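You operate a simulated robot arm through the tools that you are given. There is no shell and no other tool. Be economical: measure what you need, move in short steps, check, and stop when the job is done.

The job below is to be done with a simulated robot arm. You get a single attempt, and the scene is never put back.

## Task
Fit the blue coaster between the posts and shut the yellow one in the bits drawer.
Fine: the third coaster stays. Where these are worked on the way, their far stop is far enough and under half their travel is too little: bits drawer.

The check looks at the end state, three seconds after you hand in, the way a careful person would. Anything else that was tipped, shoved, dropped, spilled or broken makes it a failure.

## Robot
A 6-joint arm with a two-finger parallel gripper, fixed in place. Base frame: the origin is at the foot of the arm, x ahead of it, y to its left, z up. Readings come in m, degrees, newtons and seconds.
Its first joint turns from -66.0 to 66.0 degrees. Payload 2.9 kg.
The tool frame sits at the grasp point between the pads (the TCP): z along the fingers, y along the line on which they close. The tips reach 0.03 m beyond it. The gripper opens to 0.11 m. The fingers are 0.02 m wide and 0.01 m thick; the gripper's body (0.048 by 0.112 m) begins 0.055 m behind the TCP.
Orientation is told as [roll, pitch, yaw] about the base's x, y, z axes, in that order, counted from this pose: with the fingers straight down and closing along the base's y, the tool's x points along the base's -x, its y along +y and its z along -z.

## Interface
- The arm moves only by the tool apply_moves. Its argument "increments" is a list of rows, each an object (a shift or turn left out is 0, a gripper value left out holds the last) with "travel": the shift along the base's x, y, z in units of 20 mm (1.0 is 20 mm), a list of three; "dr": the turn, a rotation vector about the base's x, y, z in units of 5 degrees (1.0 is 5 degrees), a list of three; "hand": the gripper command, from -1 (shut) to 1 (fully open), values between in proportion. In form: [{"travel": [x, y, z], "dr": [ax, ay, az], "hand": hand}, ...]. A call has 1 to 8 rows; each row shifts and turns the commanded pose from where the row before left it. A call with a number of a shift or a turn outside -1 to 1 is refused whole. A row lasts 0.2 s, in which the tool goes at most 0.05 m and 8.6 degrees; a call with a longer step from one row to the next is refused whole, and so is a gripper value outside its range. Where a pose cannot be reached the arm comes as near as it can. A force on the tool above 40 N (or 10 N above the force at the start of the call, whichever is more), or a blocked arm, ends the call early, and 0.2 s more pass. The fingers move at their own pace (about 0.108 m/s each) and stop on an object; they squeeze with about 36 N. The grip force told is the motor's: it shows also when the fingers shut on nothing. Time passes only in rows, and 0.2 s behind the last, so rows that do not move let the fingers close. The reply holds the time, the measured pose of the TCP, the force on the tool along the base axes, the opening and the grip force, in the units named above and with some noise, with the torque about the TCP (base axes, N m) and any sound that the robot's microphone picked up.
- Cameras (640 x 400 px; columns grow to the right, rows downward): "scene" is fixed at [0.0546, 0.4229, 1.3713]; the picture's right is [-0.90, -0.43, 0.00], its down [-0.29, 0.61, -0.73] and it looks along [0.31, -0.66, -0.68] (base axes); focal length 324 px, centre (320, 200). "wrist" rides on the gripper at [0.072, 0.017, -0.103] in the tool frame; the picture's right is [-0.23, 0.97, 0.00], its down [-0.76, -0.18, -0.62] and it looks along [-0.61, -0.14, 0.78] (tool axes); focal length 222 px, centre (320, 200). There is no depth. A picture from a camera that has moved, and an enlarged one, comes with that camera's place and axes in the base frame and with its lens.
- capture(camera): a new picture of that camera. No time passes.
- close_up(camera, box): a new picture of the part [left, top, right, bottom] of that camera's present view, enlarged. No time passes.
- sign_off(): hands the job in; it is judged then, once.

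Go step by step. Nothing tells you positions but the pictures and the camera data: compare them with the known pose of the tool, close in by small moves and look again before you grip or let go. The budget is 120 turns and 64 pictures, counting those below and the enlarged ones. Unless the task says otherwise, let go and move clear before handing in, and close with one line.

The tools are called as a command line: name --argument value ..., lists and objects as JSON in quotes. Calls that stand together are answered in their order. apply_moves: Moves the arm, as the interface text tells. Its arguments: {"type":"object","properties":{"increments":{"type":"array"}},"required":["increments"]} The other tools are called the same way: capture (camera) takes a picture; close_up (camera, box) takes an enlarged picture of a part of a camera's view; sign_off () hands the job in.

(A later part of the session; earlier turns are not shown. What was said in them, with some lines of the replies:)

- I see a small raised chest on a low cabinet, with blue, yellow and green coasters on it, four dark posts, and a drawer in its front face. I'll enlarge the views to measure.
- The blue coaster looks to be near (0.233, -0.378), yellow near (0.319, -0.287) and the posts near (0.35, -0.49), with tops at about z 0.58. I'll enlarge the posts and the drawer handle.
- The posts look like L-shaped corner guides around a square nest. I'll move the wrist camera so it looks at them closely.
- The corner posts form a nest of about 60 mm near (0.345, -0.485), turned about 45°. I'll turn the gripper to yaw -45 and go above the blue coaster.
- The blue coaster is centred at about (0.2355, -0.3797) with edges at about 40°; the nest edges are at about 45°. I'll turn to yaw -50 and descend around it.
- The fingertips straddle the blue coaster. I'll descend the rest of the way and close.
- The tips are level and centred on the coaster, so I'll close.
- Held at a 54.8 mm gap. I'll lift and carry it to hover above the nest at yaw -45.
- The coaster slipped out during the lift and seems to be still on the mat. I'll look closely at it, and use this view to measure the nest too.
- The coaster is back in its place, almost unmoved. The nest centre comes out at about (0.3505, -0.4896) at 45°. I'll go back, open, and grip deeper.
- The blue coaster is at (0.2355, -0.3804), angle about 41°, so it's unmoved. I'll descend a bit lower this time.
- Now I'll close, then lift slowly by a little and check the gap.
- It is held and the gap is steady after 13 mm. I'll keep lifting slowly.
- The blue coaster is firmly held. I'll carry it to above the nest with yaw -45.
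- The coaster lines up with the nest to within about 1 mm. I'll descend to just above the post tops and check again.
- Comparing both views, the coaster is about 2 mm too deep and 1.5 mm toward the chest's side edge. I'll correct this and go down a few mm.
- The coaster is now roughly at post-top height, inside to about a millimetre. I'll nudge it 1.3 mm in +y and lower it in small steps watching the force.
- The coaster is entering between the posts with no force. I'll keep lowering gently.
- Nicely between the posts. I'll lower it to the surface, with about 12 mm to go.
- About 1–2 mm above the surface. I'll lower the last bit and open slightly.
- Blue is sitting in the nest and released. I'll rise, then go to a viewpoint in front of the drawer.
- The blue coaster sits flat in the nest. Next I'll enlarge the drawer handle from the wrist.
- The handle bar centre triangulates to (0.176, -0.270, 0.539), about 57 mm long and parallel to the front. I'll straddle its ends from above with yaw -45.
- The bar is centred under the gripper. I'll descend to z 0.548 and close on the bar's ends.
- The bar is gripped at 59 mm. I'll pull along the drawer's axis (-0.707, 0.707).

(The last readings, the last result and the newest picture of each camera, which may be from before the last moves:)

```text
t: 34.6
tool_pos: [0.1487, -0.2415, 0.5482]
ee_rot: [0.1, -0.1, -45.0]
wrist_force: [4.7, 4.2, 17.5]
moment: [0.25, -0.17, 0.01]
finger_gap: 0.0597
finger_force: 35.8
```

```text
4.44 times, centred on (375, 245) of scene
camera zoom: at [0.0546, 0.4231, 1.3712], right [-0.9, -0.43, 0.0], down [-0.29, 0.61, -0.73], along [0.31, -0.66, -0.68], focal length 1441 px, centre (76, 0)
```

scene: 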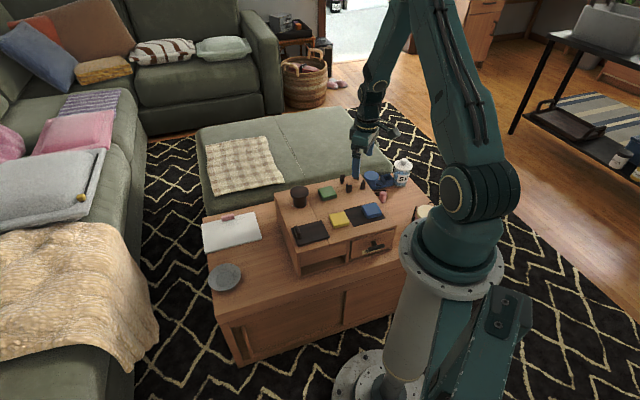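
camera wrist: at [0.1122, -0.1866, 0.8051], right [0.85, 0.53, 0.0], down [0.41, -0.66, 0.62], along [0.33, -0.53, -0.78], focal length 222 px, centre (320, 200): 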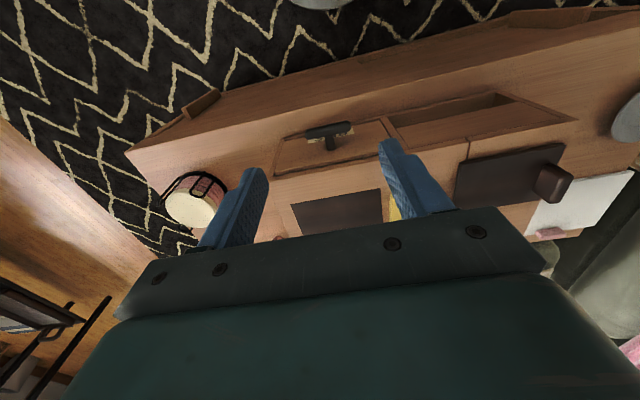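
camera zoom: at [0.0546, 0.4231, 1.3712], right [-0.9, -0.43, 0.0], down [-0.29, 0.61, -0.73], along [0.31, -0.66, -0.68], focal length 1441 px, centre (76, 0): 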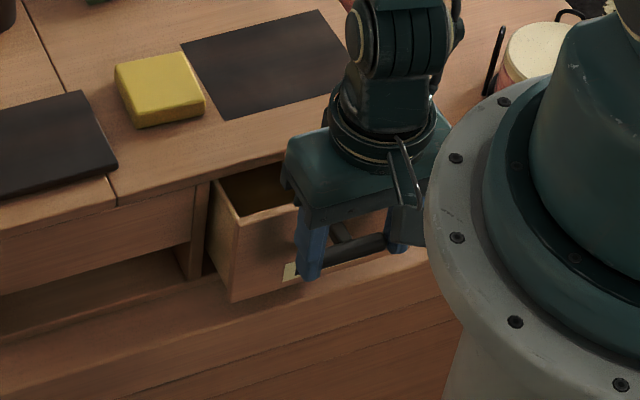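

The drawer is opening. I'll ease the vertical preload and keep pulling.

apply_moves --increments '[{"travel": [0.02, 0.02, 0.08]}, {"travel": [-0.35, 0.35, 0]}, {"travel": [-0.35, 0.35, 0]}, {"travel": [-0.35, 0.35, 0]}, {"travel": [-0.35, 0.35, 0]}, {}]'

close_up --camera "scene" --box '[315, 200, 435, 290]'

```text
t: 36.0
tool_pos: [0.1187, -0.216, 0.55]
ee_rot: [0.0, 0.1, -45.0]
wrist_force: [1.9, 2.1, -0.1]
moment: [0.0, -0.02, 0.28]
finger_gap: 0.0595
finger_force: 35.8
```

```text
4.44 times, centred on (375, 245) of scene
camera zoom: at [0.0547, 0.4228, 1.3713], right [-0.9, -0.43, 0.0], down [-0.29, 0.61, -0.73], along [0.31, -0.66, -0.68], focal length 1441 px, centre (76, 0)
```

zoom: 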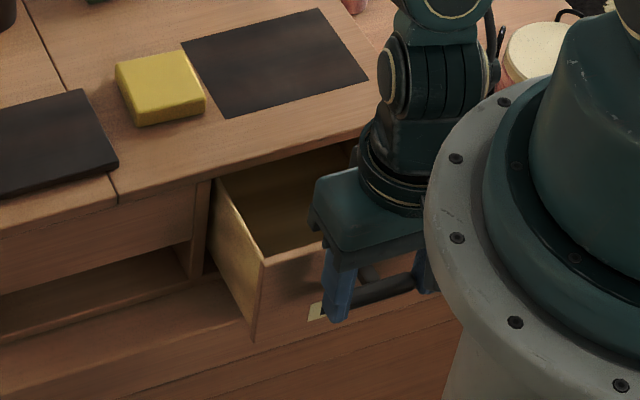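

Opened about 78 mm so far. I'll continue toward its far stop.

apply_moves --increments '[{"travel": [-0.3, 0.3, 0]}, {"travel": [-0.3, 0.3, 0]}, {"travel": [-0.3, 0.3, 0]}, {}]'

close_up --camera "scene" --box '[315, 200, 435, 290]'

```text
t: 37.0
tool_pos: [0.1015, -0.1983, 0.5505]
ee_rot: [-0.1, 0.1, -45.1]
wrist_force: [3.6, 3.9, 0.8]
moment: [0.03, -0.38, 0.32]
finger_gap: 0.0596
finger_force: 35.5
```

```text
4.44 times, centred on (375, 245) of scene
camera zoom: at [0.0547, 0.4229, 1.3713], right [-0.9, -0.43, 0.0], down [-0.29, 0.61, -0.73], along [0.31, -0.66, -0.68], focal length 1441 px, centre (76, 0)
```

zoom: 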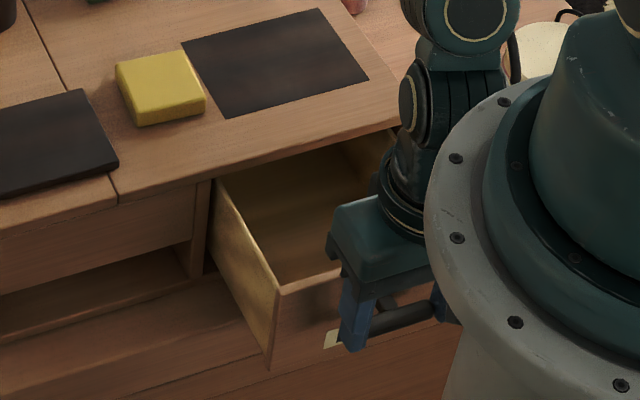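

Now at about 103 mm with no stop felt. I'll pull a little more while reach allows.

apply_moves --increments '[{"travel": [-0.2, 0.2, 0]}, {"travel": [-0.2, 0.2, 0]}, {"travel": [-0.2, 0.2, 0]}, {"travel": [-0.2, 0.2, 0]}, {}]'

```text
t: 38.2
tool_pos: [0.0892, -0.18, 0.5507]
ee_rot: [-0.2, 0.1, -45.0]
wrist_force: [-3.8, -3.7, -0.4]
moment: [-0.59, -0.17, -0.65]
finger_gap: 0.0597
finger_force: 35.5
```

apply_moves --increments '[{"travel": [-0.2, 0.2, 0]}, {"travel": [-0.2, 0.2, 0]}, {"travel": [-0.2, 0.2, 0]}, {}]'

close_up --camera "scene" --box '[315, 200, 435, 290]'

```text
t: 39.2
tool_pos: [0.0821, -0.1656, 0.5509]
ee_rot: [-0.2, 0.0, -45.1]
wrist_force: [10.1, -6.4, 0.3]
moment: [-0.69, -0.82, -0.33]
finger_gap: 0.0598
finger_force: 36.0
out of reach, approached as far as the arm can: row 1, 3
```

```text
4.44 times, centred on (375, 245) of scene
camera zoom: at [0.0548, 0.4228, 1.3713], right [-0.9, -0.43, 0.0], down [-0.29, 0.61, -0.73], along [0.31, -0.66, -0.68], focal length 1441 px, centre (76, 0)
```

zoom: 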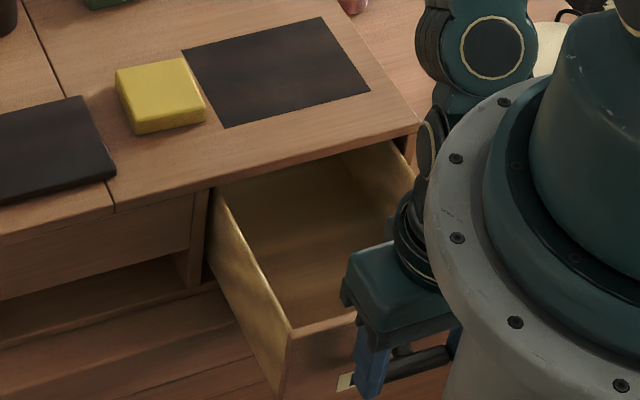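

Things on the chest look shifted by several pixels. I'll check the full scene to see whether the chest was dragged.

capture --camera "scene"

close_up --camera "scene" --box '[260, 150, 440, 290]'

```text
17 pictures are left
```

scene: 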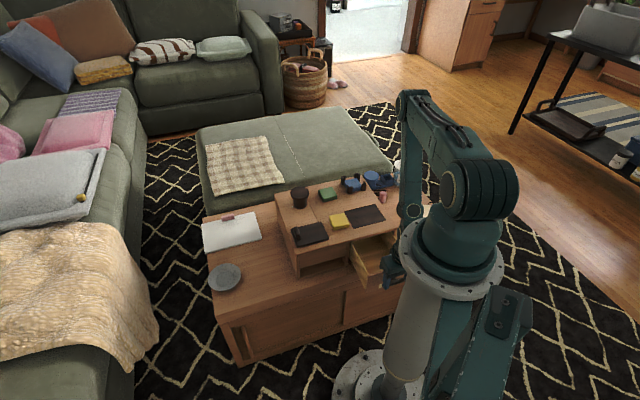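

```text
2.86 times, centred on (350, 220) of scene
camera zoom: at [0.0548, 0.4228, 1.3713], right [-0.9, -0.43, 0.0], down [-0.29, 0.61, -0.73], along [0.31, -0.66, -0.68], focal length 926 px, centre (234, 143)
```

zoom: 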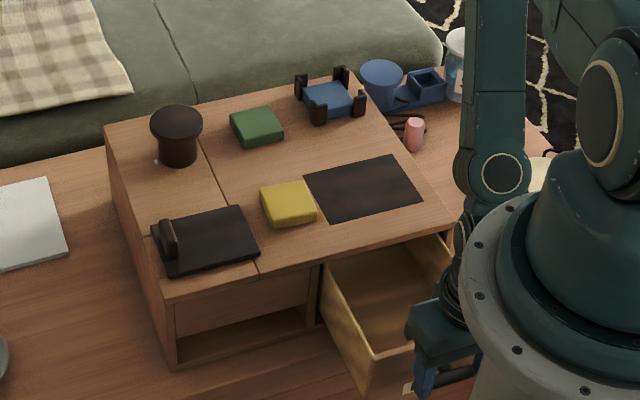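

The chest was tugged a few mm when the drawer reached its far stop; I can press it back when shutting. Now I'll relax the pull, release the handle and rise.

apply_moves --increments '[{"travel": [0.15, -0.15, 0]}, {}, {"hand": 0.3}, {"hand": 0.5}, {"hand": 0.6}, {}]'

apply_moves --increments '[{"travel": [0, 0, 0.5]}, {"travel": [0, 0, 0.9]}, {"travel": [0, 0, 1]}, {"travel": [0, 0, 1]}, {"travel": [0, 0, 1]}, {"travel": [0, 0, 1]}, {"travel": [0, 0, 1]}, {"travel": [0, 0, 1]}]'

apply_moves --increments '[{"travel": [0.95, -0.5, 0]}, {"travel": [0.95, -0.5, 0]}, {"travel": [0.95, -0.5, 0]}, {"travel": [0.95, -0.5, 0]}, {"travel": [0.95, -0.5, 0]}, {"travel": [0.95, -0.5, 0]}, {"travel": [0.95, -0.5, 0]}, {"travel": [0.95, -0.5, 0]}]'

capture --camera "wrist"

```text
t: 40.6
tool_pos: [0.0838, -0.1684, 0.5514]
ee_rot: [0.0, -0.1, -45.0]
wrist_force: [-0.1, 0.3, 0.1]
moment: [0.02, 0.0, 0.0]
finger_gap: 0.0879
finger_force: 0.1
```

```text
t: 42.4
tool_pos: [0.0867, -0.1738, 0.693]
ee_rot: [0.1, 0.2, -45.1]
wrist_force: [0.5, -0.2, 0.4]
moment: [0.0, 0.0, -0.02]
finger_gap: 0.0883
finger_force: 0.0
out of reach, approached as far as the arm can: row 8
```

```text
t: 44.2
tool_pos: [0.2367, -0.2539, 0.6943]
ee_rot: [-0.1, 0.0, -45.0]
wrist_force: [0.1, -0.3, -0.4]
moment: [-0.02, 0.02, 0.03]
finger_gap: 0.0881
finger_force: 0.2
```

```text
15 pictures are left
camera wrist: at [0.1987, -0.1919, 0.7974], right [0.85, 0.53, 0.0], down [0.41, -0.66, 0.62], along [0.33, -0.53, -0.78], focal length 222 px, centre (320, 200)
```

wrist: 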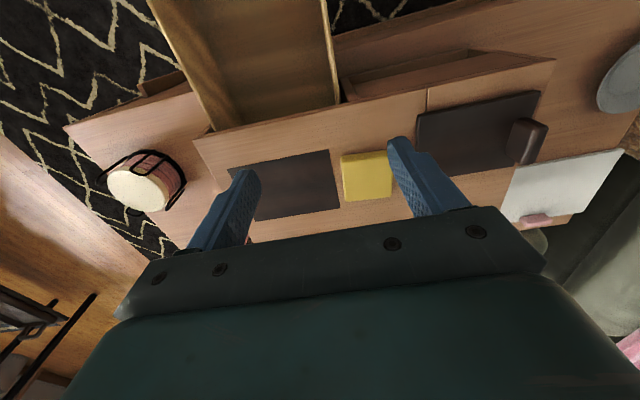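

The drawer is open. Yellow is around (0.3175, -0.283) at about 41°. I'll go above it at yaw -49.

apply_moves --increments '[{"travel": [0.81, -0.29, 0], "hand": 0.42}, {"travel": [0.81, -0.29, 0], "dr": [0, 0, -0.8]}, {"travel": [0.81, -0.29, 0]}, {"travel": [0.81, -0.29, -0.5]}, {"travel": [0.81, -0.29, -1]}, {"travel": [0, 0, -1]}, {}]'

close_up --camera "wrist" --box '[220, 60, 450, 220]'

```text
t: 45.8
tool_pos: [0.3171, -0.2842, 0.6419]
ee_rot: [0.0, -0.1, -49.0]
wrist_force: [-0.2, 0.3, -1.0]
moment: [0.0, 0.0, -0.01]
finger_gap: 0.078
finger_force: 0.0
```

```text
2.50 times, centred on (335, 140) of wrist
camera zoom: at [0.2829, -0.2193, 0.7457], right [0.88, 0.47, 0.0], down [0.37, -0.69, 0.62], along [0.29, -0.55, -0.78], focal length 555 px, centre (282, 350)
```

zoom: 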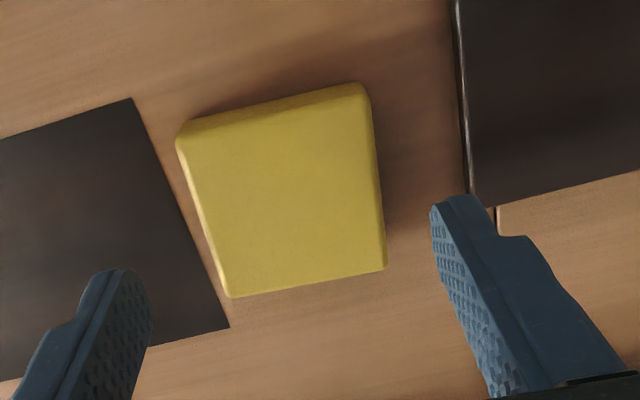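

Yellow's centre is at (0.3185, -0.2816), angle 41°. I'll adjust, descend, and grip deep as with blue.

apply_moves --increments '[{"travel": [0.065, 0.12, 0]}, {"travel": [0, 0, -0.8]}, {"travel": [0, 0, -0.8]}, {"travel": [0, 0, -0.45]}, {}, {"hand": -1}, {}, {}]'

apply_moves --increments '[{}, {"travel": [0, 0, 0.15]}, {"travel": [0, 0, 0.15]}, {"travel": [0, 0, 0.3]}, {"travel": [0, 0, 0.4]}, {"travel": [0, 0, 0.4]}, {"travel": [0, 0, 0.4]}, {}]'

```text
t: 47.6
tool_pos: [0.3201, -0.2815, 0.6017]
ee_rot: [-0.1, 0.0, -49.0]
wrist_force: [-0.4, 0.1, -0.4]
moment: [0.04, -0.01, -0.01]
finger_gap: 0.0552
finger_force: 36.4
```

```text
t: 49.4
tool_pos: [0.3218, -0.2801, 0.6387]
ee_rot: [0.0, 0.0, -49.0]
wrist_force: [-0.1, -0.3, 1.2]
moment: [-0.02, 0.02, 0.02]
finger_gap: 0.0547
finger_force: 35.5
```

Yellow is held. I'll carry it to above the open drawer, turning to yaw -45.

apply_moves --increments '[{"travel": [0, 0, 0.6]}, {"travel": [0, 0, 0.6], "dr": [0, 0, 0.8]}, {"travel": [-0.85, 0.22, 0]}, {"travel": [-0.85, 0.22, 0]}, {"travel": [-0.85, 0.22, 0]}, {"travel": [-0.85, 0.22, 0]}, {"travel": [-0.85, 0.22, 0]}, {"travel": [-0.85, 0.22, 0]}]'

apply_moves --increments '[{"travel": [-0.85, 0.22, 0]}, {"travel": [-0.85, 0.22, 0]}, {"travel": [-0.85, 0.22, 0]}, {"travel": [-0.85, 0.22, 0]}, {}]'

capture --camera "wrist"

close_up --camera "scene" --box '[320, 200, 420, 290]'

```text
t: 51.2
tool_pos: [0.2194, -0.2539, 0.6624]
ee_rot: [-0.1, 0.0, -45.0]
wrist_force: [-0.1, -0.3, -0.7]
moment: [-0.02, 0.01, -0.02]
finger_gap: 0.0548
finger_force: 35.9
```

```text
t: 52.4
tool_pos: [0.1506, -0.2367, 0.6626]
ee_rot: [0.0, 0.1, -45.0]
wrist_force: [-1.0, -0.5, 0.4]
moment: [-0.02, -0.03, 0.02]
finger_gap: 0.0546
finger_force: 36.0
```

```text
13 pictures are left
camera wrist: at [0.1108, -0.1746, 0.7668], right [0.85, 0.53, 0.0], down [0.41, -0.66, 0.62], along [0.33, -0.53, -0.78], focal length 222 px, centre (320, 200)
```

wrist: 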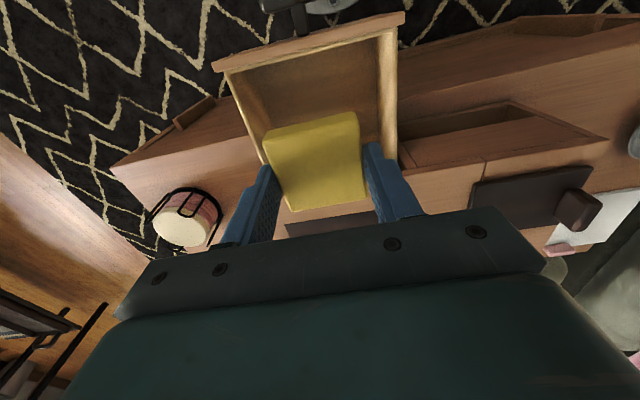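

```text
4.44 times, centred on (370, 245) of scene
camera zoom: at [0.0546, 0.4229, 1.3713], right [-0.9, -0.43, 0.0], down [-0.29, 0.61, -0.73], along [0.31, -0.66, -0.68], focal length 1441 px, centre (98, 0)
```

zoom: 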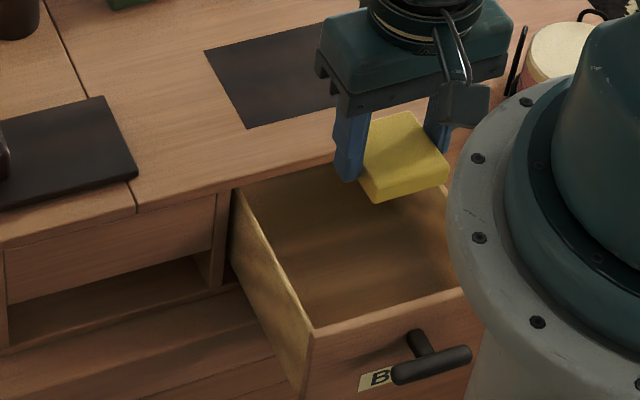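

The coaster is centred over the drawer interior. I'll lower it in, then feel for the floor in small steps.

apply_moves --increments '[{"travel": [0, 0, -0.9]}, {"travel": [0, 0, -0.9]}, {"travel": [0, 0, -0.9]}, {"travel": [0, 0, -0.9]}, {"travel": [0, 0, -0.9]}, {"travel": [0, 0, -0.9]}, {}]'

close_up --camera "scene" --box '[320, 200, 420, 290]'

```text
t: 54.0
tool_pos: [0.1504, -0.2365, 0.5538]
ee_rot: [0.1, 0.1, -44.9]
wrist_force: [0.1, 0.7, -0.5]
moment: [0.01, 0.02, 0.01]
finger_gap: 0.0547
finger_force: 35.9
```

```text
4.44 times, centred on (370, 245) of scene
camera zoom: at [0.0547, 0.4229, 1.3713], right [-0.9, -0.43, 0.0], down [-0.29, 0.61, -0.73], along [0.31, -0.66, -0.68], focal length 1441 px, centre (98, 0)
```

zoom: 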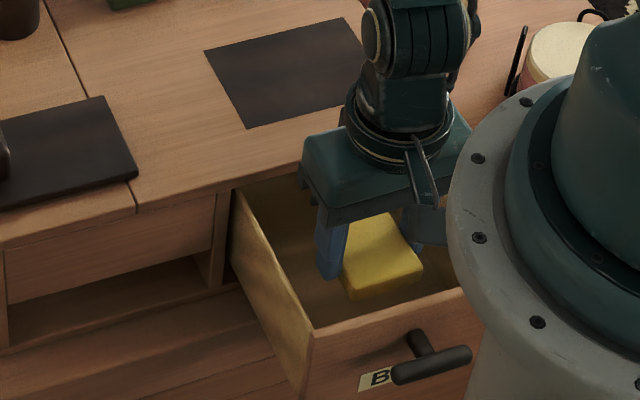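

The drawer floor should be 10–20 mm below the coaster. I'll step down slowly.

apply_moves --increments '[{"travel": [0, 0, -0.15]}, {"travel": [0, 0, -0.15]}, {"travel": [0, 0, -0.1]}, {}]'

apply_moves --increments '[{"travel": [0, 0, -0.1]}, {"travel": [0, 0, -0.1]}, {}]'

```text
t: 55.0
tool_pos: [0.1514, -0.2359, 0.5458]
ee_rot: [0.0, 0.1, -45.0]
wrist_force: [-0.5, 0.3, -0.4]
moment: [-0.03, -0.03, 0.01]
finger_gap: 0.0548
finger_force: 35.9
```

```text
t: 55.8
tool_pos: [0.1526, -0.2353, 0.5408]
ee_rot: [0.1, 0.0, -44.9]
wrist_force: [0.1, 0.2, -0.1]
moment: [-0.02, 0.01, -0.02]
finger_gap: 0.0545
finger_force: 36.4
```

apply_moves --increments '[{"travel": [0, 0, -0.1]}, {"travel": [0, 0, -0.1]}, {}]'

close_up --camera "scene" --box '[350, 230, 410, 280]'

```text
t: 56.6
tool_pos: [0.1516, -0.2377, 0.537]
ee_rot: [0.0, 0.0, -45.0]
wrist_force: [1.0, -0.4, 0.4]
moment: [-0.01, -0.01, 0.01]
finger_gap: 0.0547
finger_force: 36.3
```

```text
8.00 times, centred on (380, 255) of scene
camera zoom: at [0.0547, 0.4229, 1.3713], right [-0.9, -0.43, 0.0], down [-0.29, 0.61, -0.73], along [0.31, -0.66, -0.68], focal length 2594 px, centre (-160, -240)
```

zoom: 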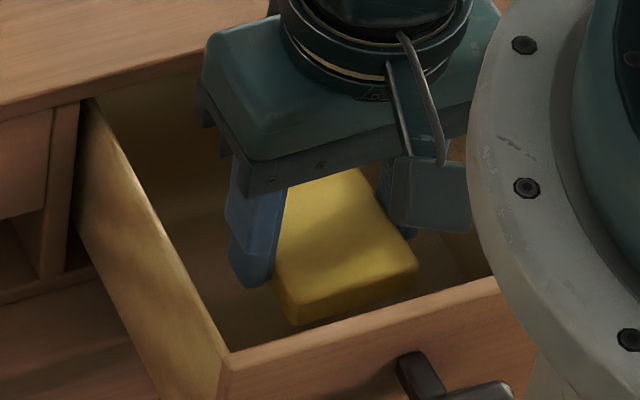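

No contact yet; continuing in small steps.

apply_moves --increments '[{"travel": [0, 0, -0.1]}, {"travel": [0, 0, -0.1]}, {}]'

apply_moves --increments '[{"travel": [0, 0, -0.1]}, {"travel": [0, 0, -0.1]}, {}]'

apply_moves --increments '[{"travel": [0, 0, -0.1]}, {"travel": [0, 0, -0.1]}, {}]'

```text
t: 57.4
tool_pos: [0.1514, -0.2369, 0.5345]
ee_rot: [0.0, 0.0, -45.0]
wrist_force: [0.9, 0.3, -0.7]
moment: [0.0, 0.0, -0.01]
finger_gap: 0.0549
finger_force: 36.4
```

```text
t: 58.2
tool_pos: [0.1511, -0.2372, 0.5305]
ee_rot: [0.1, -0.1, -44.9]
wrist_force: [-0.3, 0.2, -0.4]
moment: [0.03, 0.02, -0.05]
finger_gap: 0.0549
finger_force: 36.3
```

```text
t: 59.0
tool_pos: [0.1504, -0.2372, 0.526]
ee_rot: [-0.1, 0.1, -44.9]
wrist_force: [-0.3, -0.1, -0.7]
moment: [-0.02, 0.0, 0.04]
finger_gap: 0.0549
finger_force: 36.1
```

apply_moves --increments '[{"travel": [0, 0, -0.1]}, {"travel": [0, 0, -0.1]}, {}]'

apply_moves --increments '[{"travel": [0, 0, -0.1]}, {"travel": [0, 0, -0.1]}, {}]'

close_up --camera "scene" --box '[350, 230, 410, 280]'

```text
t: 59.8
tool_pos: [0.1504, -0.2379, 0.5227]
ee_rot: [0.0, 0.1, -45.0]
wrist_force: [-0.3, 0.4, 0.2]
moment: [-0.01, -0.04, -0.05]
finger_gap: 0.0547
finger_force: 36.2
```

```text
t: 60.6
tool_pos: [0.1507, -0.2378, 0.5172]
ee_rot: [0.0, 0.0, -45.0]
wrist_force: [0.4, 0.2, 0.0]
moment: [0.0, 0.0, 0.02]
finger_gap: 0.0548
finger_force: 36.1
```

```text
8.00 times, centred on (380, 255) of scene
camera zoom: at [0.0547, 0.4229, 1.3713], right [-0.9, -0.43, 0.0], down [-0.29, 0.61, -0.73], along [0.31, -0.66, -0.68], focal length 2594 px, centre (-160, -240)
```

zoom: 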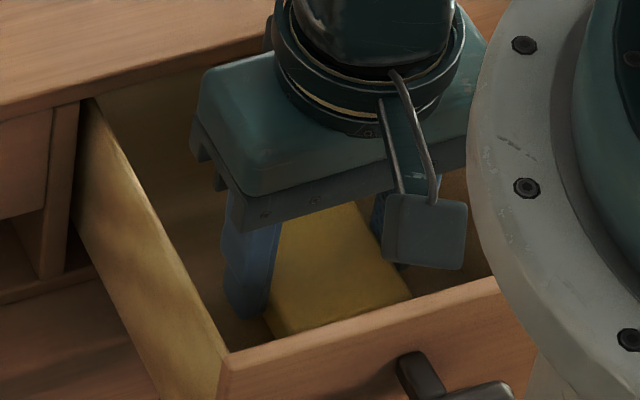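

apply_moves --increments '[{"travel": [0, 0, -0.1]}, {"travel": [0, 0, -0.1]}, {}]'

apply_moves --increments '[{"travel": [0, 0, -0.1]}, {"travel": [0, 0, -0.1]}, {}]'

```text
t: 61.4
tool_pos: [0.1513, -0.2371, 0.5146]
ee_rot: [0.1, -0.1, -44.9]
wrist_force: [-0.3, 0.1, -0.8]
moment: [-0.01, 0.02, 0.0]
finger_gap: 0.055
finger_force: 36.3
```

```text
t: 62.2
tool_pos: [0.151, -0.2364, 0.5101]
ee_rot: [0.0, 0.1, -45.0]
wrist_force: [0.4, 0.2, -1.1]
moment: [-0.01, 0.01, -0.01]
finger_gap: 0.0545
finger_force: 36.3
```

apply_moves --increments '[{"travel": [0, 0, -0.1]}, {}]'

apply_moves --increments '[{"travel": [0, 0, -0.1]}, {}]'

close_up --camera "wrist" --box '[180, 0, 460, 220]'

```text
t: 62.8
tool_pos: [0.1517, -0.237, 0.5081]
ee_rot: [0.0, 0.0, -45.0]
wrist_force: [-0.2, -1.4, -0.7]
moment: [0.03, 0.0, 0.0]
finger_gap: 0.0549
finger_force: 36.4
```

```text
t: 63.4
tool_pos: [0.15, -0.2369, 0.5057]
ee_rot: [0.0, 0.0, -45.0]
wrist_force: [-0.3, 0.3, -0.3]
moment: [-0.02, -0.03, 0.02]
finger_gap: 0.0547
finger_force: 35.9
```

```text
1.82 times, centred on (320, 110) of wrist
camera zoom: at [0.1117, -0.1743, 0.6096], right [0.85, 0.53, 0.0], down [0.41, -0.66, 0.62], along [0.33, -0.53, -0.78], focal length 404 px, centre (320, 364)
```

zoom: 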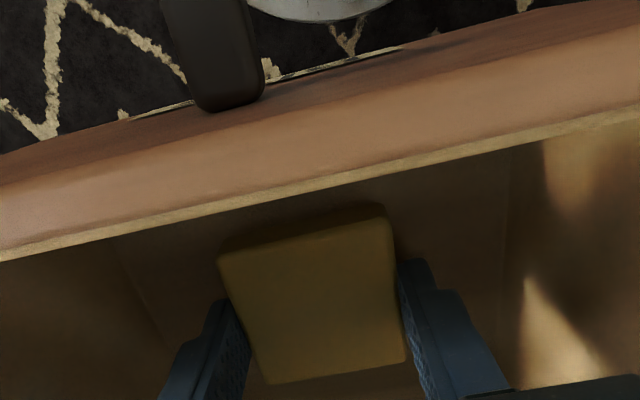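

apply_moves --increments '[{"travel": [0, 0, -0.1]}, {}]'

apply_moves --increments '[{"travel": [0, 0, -0.1]}, {}]'

apply_moves --increments '[{"travel": [0, 0, -0.1]}, {}]'

```text
t: 64.0
tool_pos: [0.1505, -0.2371, 0.5045]
ee_rot: [0.0, 0.0, -45.1]
wrist_force: [-0.8, 0.2, -0.8]
moment: [-0.01, -0.04, 0.0]
finger_gap: 0.0546
finger_force: 35.8
```

```text
t: 64.6
tool_pos: [0.1509, -0.2367, 0.5016]
ee_rot: [0.0, 0.1, -44.9]
wrist_force: [1.5, -0.1, -0.6]
moment: [0.02, -0.01, 0.02]
finger_gap: 0.055
finger_force: 36.0
```

```text
t: 65.2
tool_pos: [0.1516, -0.2383, 0.4995]
ee_rot: [0.0, -0.1, -45.0]
wrist_force: [0.3, 0.1, -1.8]
moment: [-0.04, -0.05, 0.02]
finger_gap: 0.0549
finger_force: 36.2
```

close_up --camera "scene" --box '[350, 225, 415, 280]'

```text
7.27 times, centred on (382, 252) of scene
camera zoom: at [0.0547, 0.4229, 1.3713], right [-0.9, -0.43, 0.0], down [-0.29, 0.61, -0.73], along [0.31, -0.66, -0.68], focal length 2358 px, centre (-134, -182)
```

zoom: 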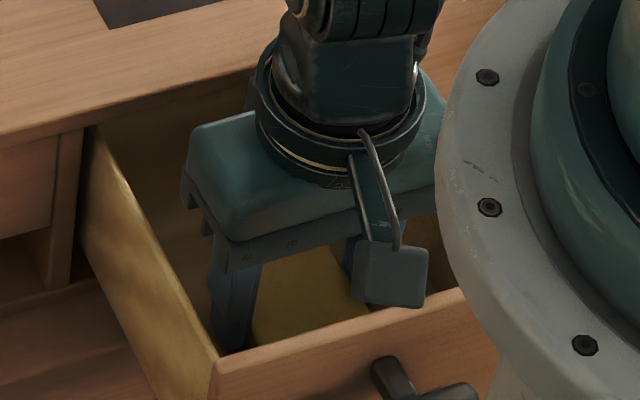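

There's clearance on the left side. Still no contact, so I continue gently.

apply_moves --increments '[{"travel": [0, 0, -0.1]}, {}]'

apply_moves --increments '[{"travel": [0, 0, -0.1]}, {}]'

apply_moves --increments '[{"travel": [0, 0, -0.1]}, {}]'

```text
t: 65.8
tool_pos: [0.1506, -0.2369, 0.4978]
ee_rot: [0.0, -0.1, -45.0]
wrist_force: [0.0, -0.4, 25.4]
moment: [0.02, 0.05, -0.02]
finger_gap: 0.055
finger_force: 35.8
```

```text
t: 66.2
tool_pos: [0.151, -0.2381, 0.4967]
ee_rot: [0.0, 0.0, -45.0]
wrist_force: [-0.9, 1.0, 4.3]
moment: [-0.07, -0.05, 0.01]
finger_gap: 0.0546
finger_force: 36.1
stopped in row 1: the force on the tool passed its limit (the readings are from after the stop); the commanded pose is now the measured one
```

```text
t: 66.6
tool_pos: [0.1526, -0.2375, 0.4976]
ee_rot: [0.1, -0.1, -45.0]
wrist_force: [0.9, 0.5, 4.7]
moment: [0.01, 0.08, -0.02]
finger_gap: 0.0549
finger_force: 36.1
stopped in row 2: the force on the tool passed its limit (the readings are from after the stop); the commanded pose is now the measured one
```

Floor contact. I'll raise a hair, open slightly, and withdraw straight up.

apply_moves --increments '[{"travel": [0, 0, 0.05]}, {"hand": 0.1}, {"hand": 0.25}, {"hand": 0.3}, {}]'

apply_moves --increments '[{"travel": [0, 0, 0.3]}, {"travel": [0, 0, 0.6]}, {"travel": [0, 0, 0.9]}, {"travel": [0, 0, 0.9]}, {"travel": [0, 0, 0.9]}, {"travel": [0, 0, 0.9]}, {"travel": [0, 0, 0.9]}]'

capture --camera "wrist"

```text
t: 67.8
tool_pos: [0.151, -0.2378, 0.4979]
ee_rot: [0.0, -0.2, -45.0]
wrist_force: [-0.1, 0.4, 0.0]
moment: [0.01, -0.02, 0.04]
finger_gap: 0.0716
finger_force: 0.1
```

```text
t: 69.4
tool_pos: [0.1508, -0.2382, 0.6041]
ee_rot: [0.0, -0.1, -45.0]
wrist_force: [0.2, -0.8, 0.3]
moment: [0.0, 0.0, -0.04]
finger_gap: 0.0717
finger_force: 0.0
```

```text
6 pictures are left
camera wrist: at [0.1113, -0.1762, 0.7087], right [0.85, 0.53, 0.0], down [0.41, -0.66, 0.62], along [0.33, -0.53, -0.78], focal length 222 px, centre (320, 200)
```

wrist: 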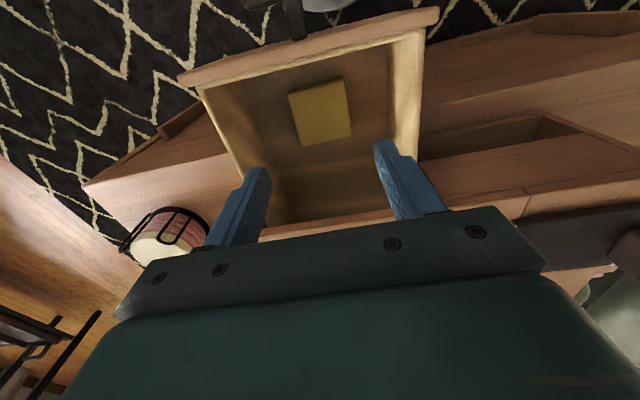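

Yellow lies flat on the drawer floor. I'll move over the handle and straddle it again.

apply_moves --increments '[{"travel": [0, 0, 0.9], "hand": 0.65}, {"travel": [-0.67, 0.7, 0.2]}, {"travel": [-0.67, 0.7, 0]}, {"travel": [-0.67, 0.7, 0]}, {"travel": [-0.67, 0.7, 0]}, {"travel": [-0.67, 0.7, 0]}, {}]'

close_up --camera "wrist" --box '[180, 0, 480, 240]'

```text
t: 71.0
tool_pos: [0.0832, -0.1684, 0.6277]
ee_rot: [0.0, -0.1, -45.0]
wrist_force: [0.4, 0.5, 0.5]
moment: [-0.01, -0.04, 0.01]
finger_gap: 0.0907
finger_force: 0.0
```

```text
1.67 times, centred on (330, 120) of wrist
camera zoom: at [0.0447, -0.1054, 0.7315], right [0.85, 0.53, 0.0], down [0.41, -0.66, 0.62], along [0.33, -0.53, -0.78], focal length 370 px, centre (303, 333)
```

zoom: 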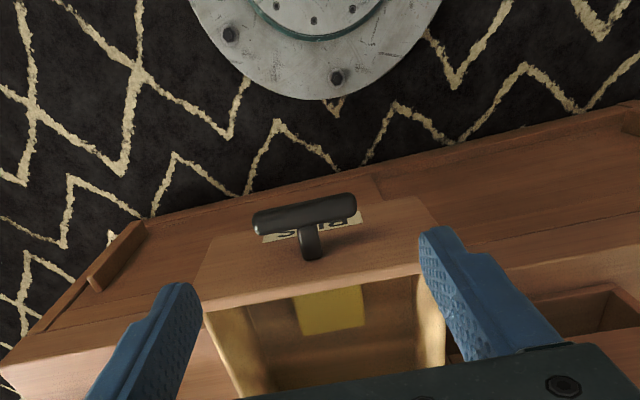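

The handle is right below at (0.083, -0.167). I'll descend and grip.

apply_moves --increments '[{"travel": [0, 0.03, -0.8]}, {"travel": [0, 0, -0.8]}, {"travel": [0, 0, -0.8]}, {"travel": [0, 0, -0.8]}, {"travel": [0, 0, -0.65]}, {"hand": -1}, {}, {}]'

apply_moves --increments '[{}, {"travel": [0.3, -0.3, 0]}, {"travel": [0.35, -0.35, 0]}, {"travel": [0.35, -0.35, 0]}, {}]'

```text
t: 72.8
tool_pos: [0.0853, -0.1679, 0.5519]
ee_rot: [0.0, -0.1, -45.0]
wrist_force: [-6.2, -7.1, 0.0]
moment: [-0.33, 0.63, -0.41]
finger_gap: 0.0596
finger_force: 35.8
```

```text
t: 74.0
tool_pos: [0.1052, -0.1891, 0.5514]
ee_rot: [0.0, 0.0, -45.0]
wrist_force: [-2.9, -2.7, 1.1]
moment: [0.16, 0.23, -0.39]
finger_gap: 0.0595
finger_force: 35.9
```

The drawer is moving in. I'll continue pushing.

apply_moves --increments '[{"travel": [0.35, -0.37, 0]}, {"travel": [0.35, -0.37, 0]}, {"travel": [0.35, -0.37, 0]}, {"travel": [0.35, -0.37, 0]}, {"travel": [0.35, -0.37, 0]}, {}]'

apply_moves --increments '[{"travel": [0.35, -0.38, 0]}, {"travel": [0.35, -0.38, 0]}, {"travel": [0.35, -0.38, 0]}, {}]'

```text
t: 75.4
tool_pos: [0.1412, -0.2255, 0.5527]
ee_rot: [0.0, -0.1, -45.1]
wrist_force: [-4.4, -4.7, 13.8]
moment: [0.46, 0.58, -0.3]
finger_gap: 0.0597
finger_force: 36.0
```

```text
t: 76.4
tool_pos: [0.1618, -0.2477, 0.5516]
ee_rot: [0.2, -0.1, -45.1]
wrist_force: [4.5, 3.6, 28.1]
moment: [0.02, -0.17, -0.41]
finger_gap: 0.0597
finger_force: 35.6
```

A vertical preload built up; I'll ease it by raising slightly, then look before the final few millimetres.

apply_moves --increments '[{"travel": [0, 0, 0.1]}, {}]'

close_up --camera "scene" --box '[260, 150, 440, 290]'

```text
t: 77.0
tool_pos: [0.1611, -0.2473, 0.5513]
ee_rot: [0.0, 0.1, -45.0]
wrist_force: [3.3, 2.8, 0.2]
moment: [0.06, -0.03, 0.0]
finger_gap: 0.0596
finger_force: 36.0
```

```text
2.86 times, centred on (350, 220) of scene
camera zoom: at [0.0548, 0.4228, 1.3713], right [-0.9, -0.43, 0.0], down [-0.29, 0.61, -0.73], along [0.31, -0.66, -0.68], focal length 926 px, centre (234, 143)
```

zoom: 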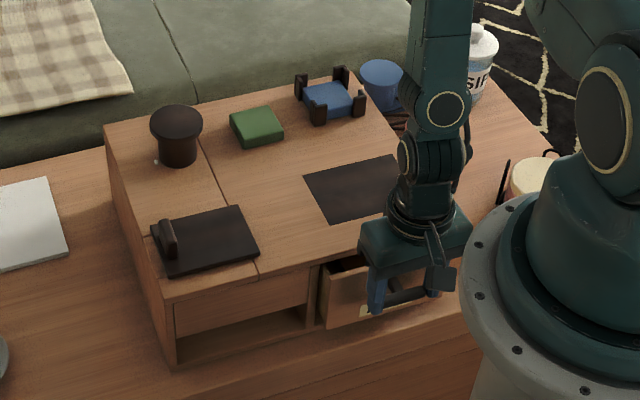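

About 24 mm remain to the handle's original place. I'll push in small rows toward (0.1743, -0.2687), which also brings the chest back.

apply_moves --increments '[{"travel": [0.14, -0.2, 0]}, {"travel": [0.14, -0.2, 0]}, {"travel": [0.14, -0.2, 0]}, {}]'

apply_moves --increments '[{"travel": [0.12, -0.2, 0]}, {"travel": [0.12, -0.2, 0]}, {}]'

```text
t: 78.0
tool_pos: [0.1689, -0.2588, 0.5512]
ee_rot: [0.0, 0.1, -44.9]
wrist_force: [1.3, 2.2, -0.3]
moment: [0.62, 0.49, 0.12]
finger_gap: 0.0596
finger_force: 35.5
```

```text
t: 78.8
tool_pos: [0.1731, -0.2678, 0.5533]
ee_rot: [0.0, 0.1, -45.1]
wrist_force: [-10.7, 2.6, -0.6]
moment: [0.59, 0.2, 0.12]
finger_gap: 0.0596
finger_force: 35.8
```

close_up --camera "scene" --box '[260, 150, 440, 290]'

```text
2.86 times, centred on (350, 220) of scene
camera zoom: at [0.0546, 0.4228, 1.3713], right [-0.9, -0.43, 0.0], down [-0.29, 0.61, -0.73], along [0.31, -0.66, -0.68], focal length 926 px, centre (234, 143)
```

zoom: 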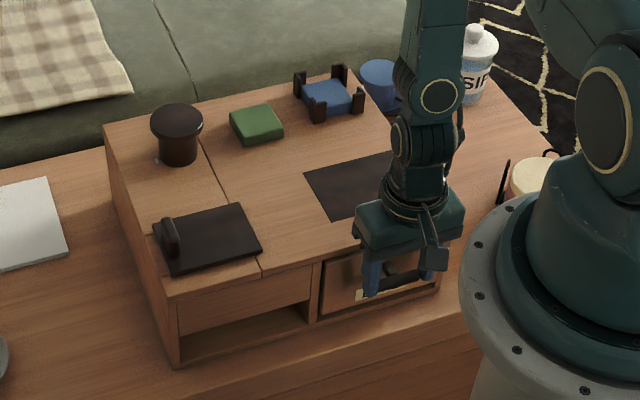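

The drawer looks shut and the chest is essentially back. One last 2 mm push, then release and withdraw upward.

apply_moves --increments '[{"travel": [0.06, -0.08, 0]}, {}, {"hand": 0.3}, {"hand": 0.6}, {"hand": 0.65}, {}]'

apply_moves --increments '[{"travel": [0, 0, 0.5]}, {"travel": [0, 0, 0.9]}, {"travel": [0, 0, 1]}, {"travel": [0, 0, 1]}, {"travel": [0, 0, 1]}, {"travel": [0, 0, 1]}, {"travel": [0, 0, 1]}, {"travel": [0, 0, 1]}]'

close_up --camera "scene" --box '[260, 150, 440, 290]'

```text
t: 80.2
tool_pos: [0.1769, -0.2691, 0.5538]
ee_rot: [0.0, -0.1, -45.0]
wrist_force: [-0.1, 0.1, 0.4]
moment: [0.01, 0.0, -0.03]
finger_gap: 0.0905
finger_force: 0.0
```

```text
t: 82.0
tool_pos: [0.1767, -0.2683, 0.7009]
ee_rot: [0.0, -0.1, -45.0]
wrist_force: [0.1, 0.8, -0.3]
moment: [0.0, 0.03, -0.01]
finger_gap: 0.091
finger_force: 0.1
```

```text
2.86 times, centred on (350, 220) of scene
camera zoom: at [0.0546, 0.4229, 1.3713], right [-0.9, -0.43, 0.0], down [-0.29, 0.61, -0.73], along [0.31, -0.66, -0.68], focal length 926 px, centre (234, 143)
```

zoom: 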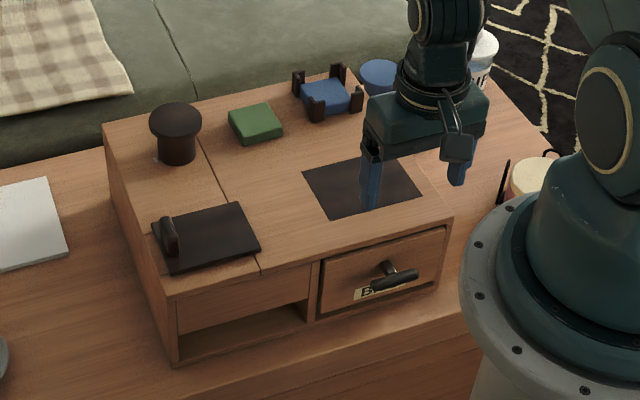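

The chest is back at its original spot. I'll make one close check that the drawer is fully shut.

close_up --camera "scene" --box '[350, 220, 400, 260]'

close_up --camera "scene" --box '[330, 165, 380, 200]'

```text
10.00 times, centred on (375, 240) of scene
camera zoom: at [0.0546, 0.4229, 1.3713], right [-0.9, -0.43, 0.0], down [-0.29, 0.61, -0.73], along [0.31, -0.66, -0.68], focal length 3242 px, centre (-230, -200)
```

zoom: 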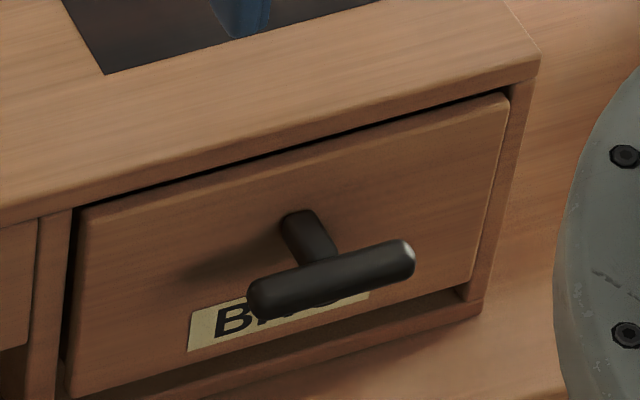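

```text
11.43 times, centred on (355, 182) of scene
camera zoom: at [0.0546, 0.4229, 1.3713], right [-0.9, -0.43, 0.0], down [-0.29, 0.61, -0.73], along [0.31, -0.66, -0.68], focal length 3705 px, centre (-80, 400)
```

zoom: 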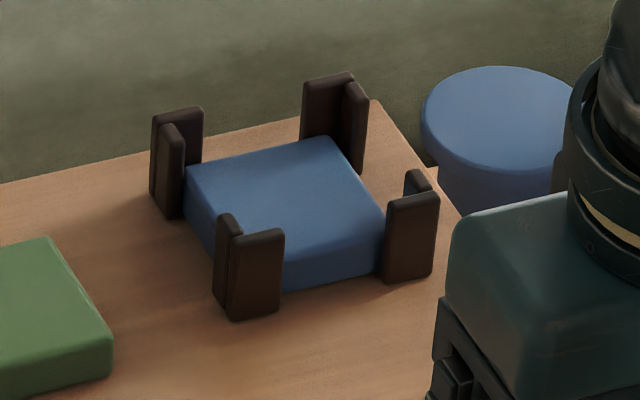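

The drawer is shut exactly as it first looked, blue sits flat between the posts, green is untouched, and the gripper is open and clear. I'm handing in.

sign_off

```text
The job is handed in.
```

The blue coaster is between the posts, the yellow one is shut in the bits drawer, and the green one was left alone; the chest slid a few mm when the drawer hit its stop, and I pushed it back to within about 2 mm of where it started.
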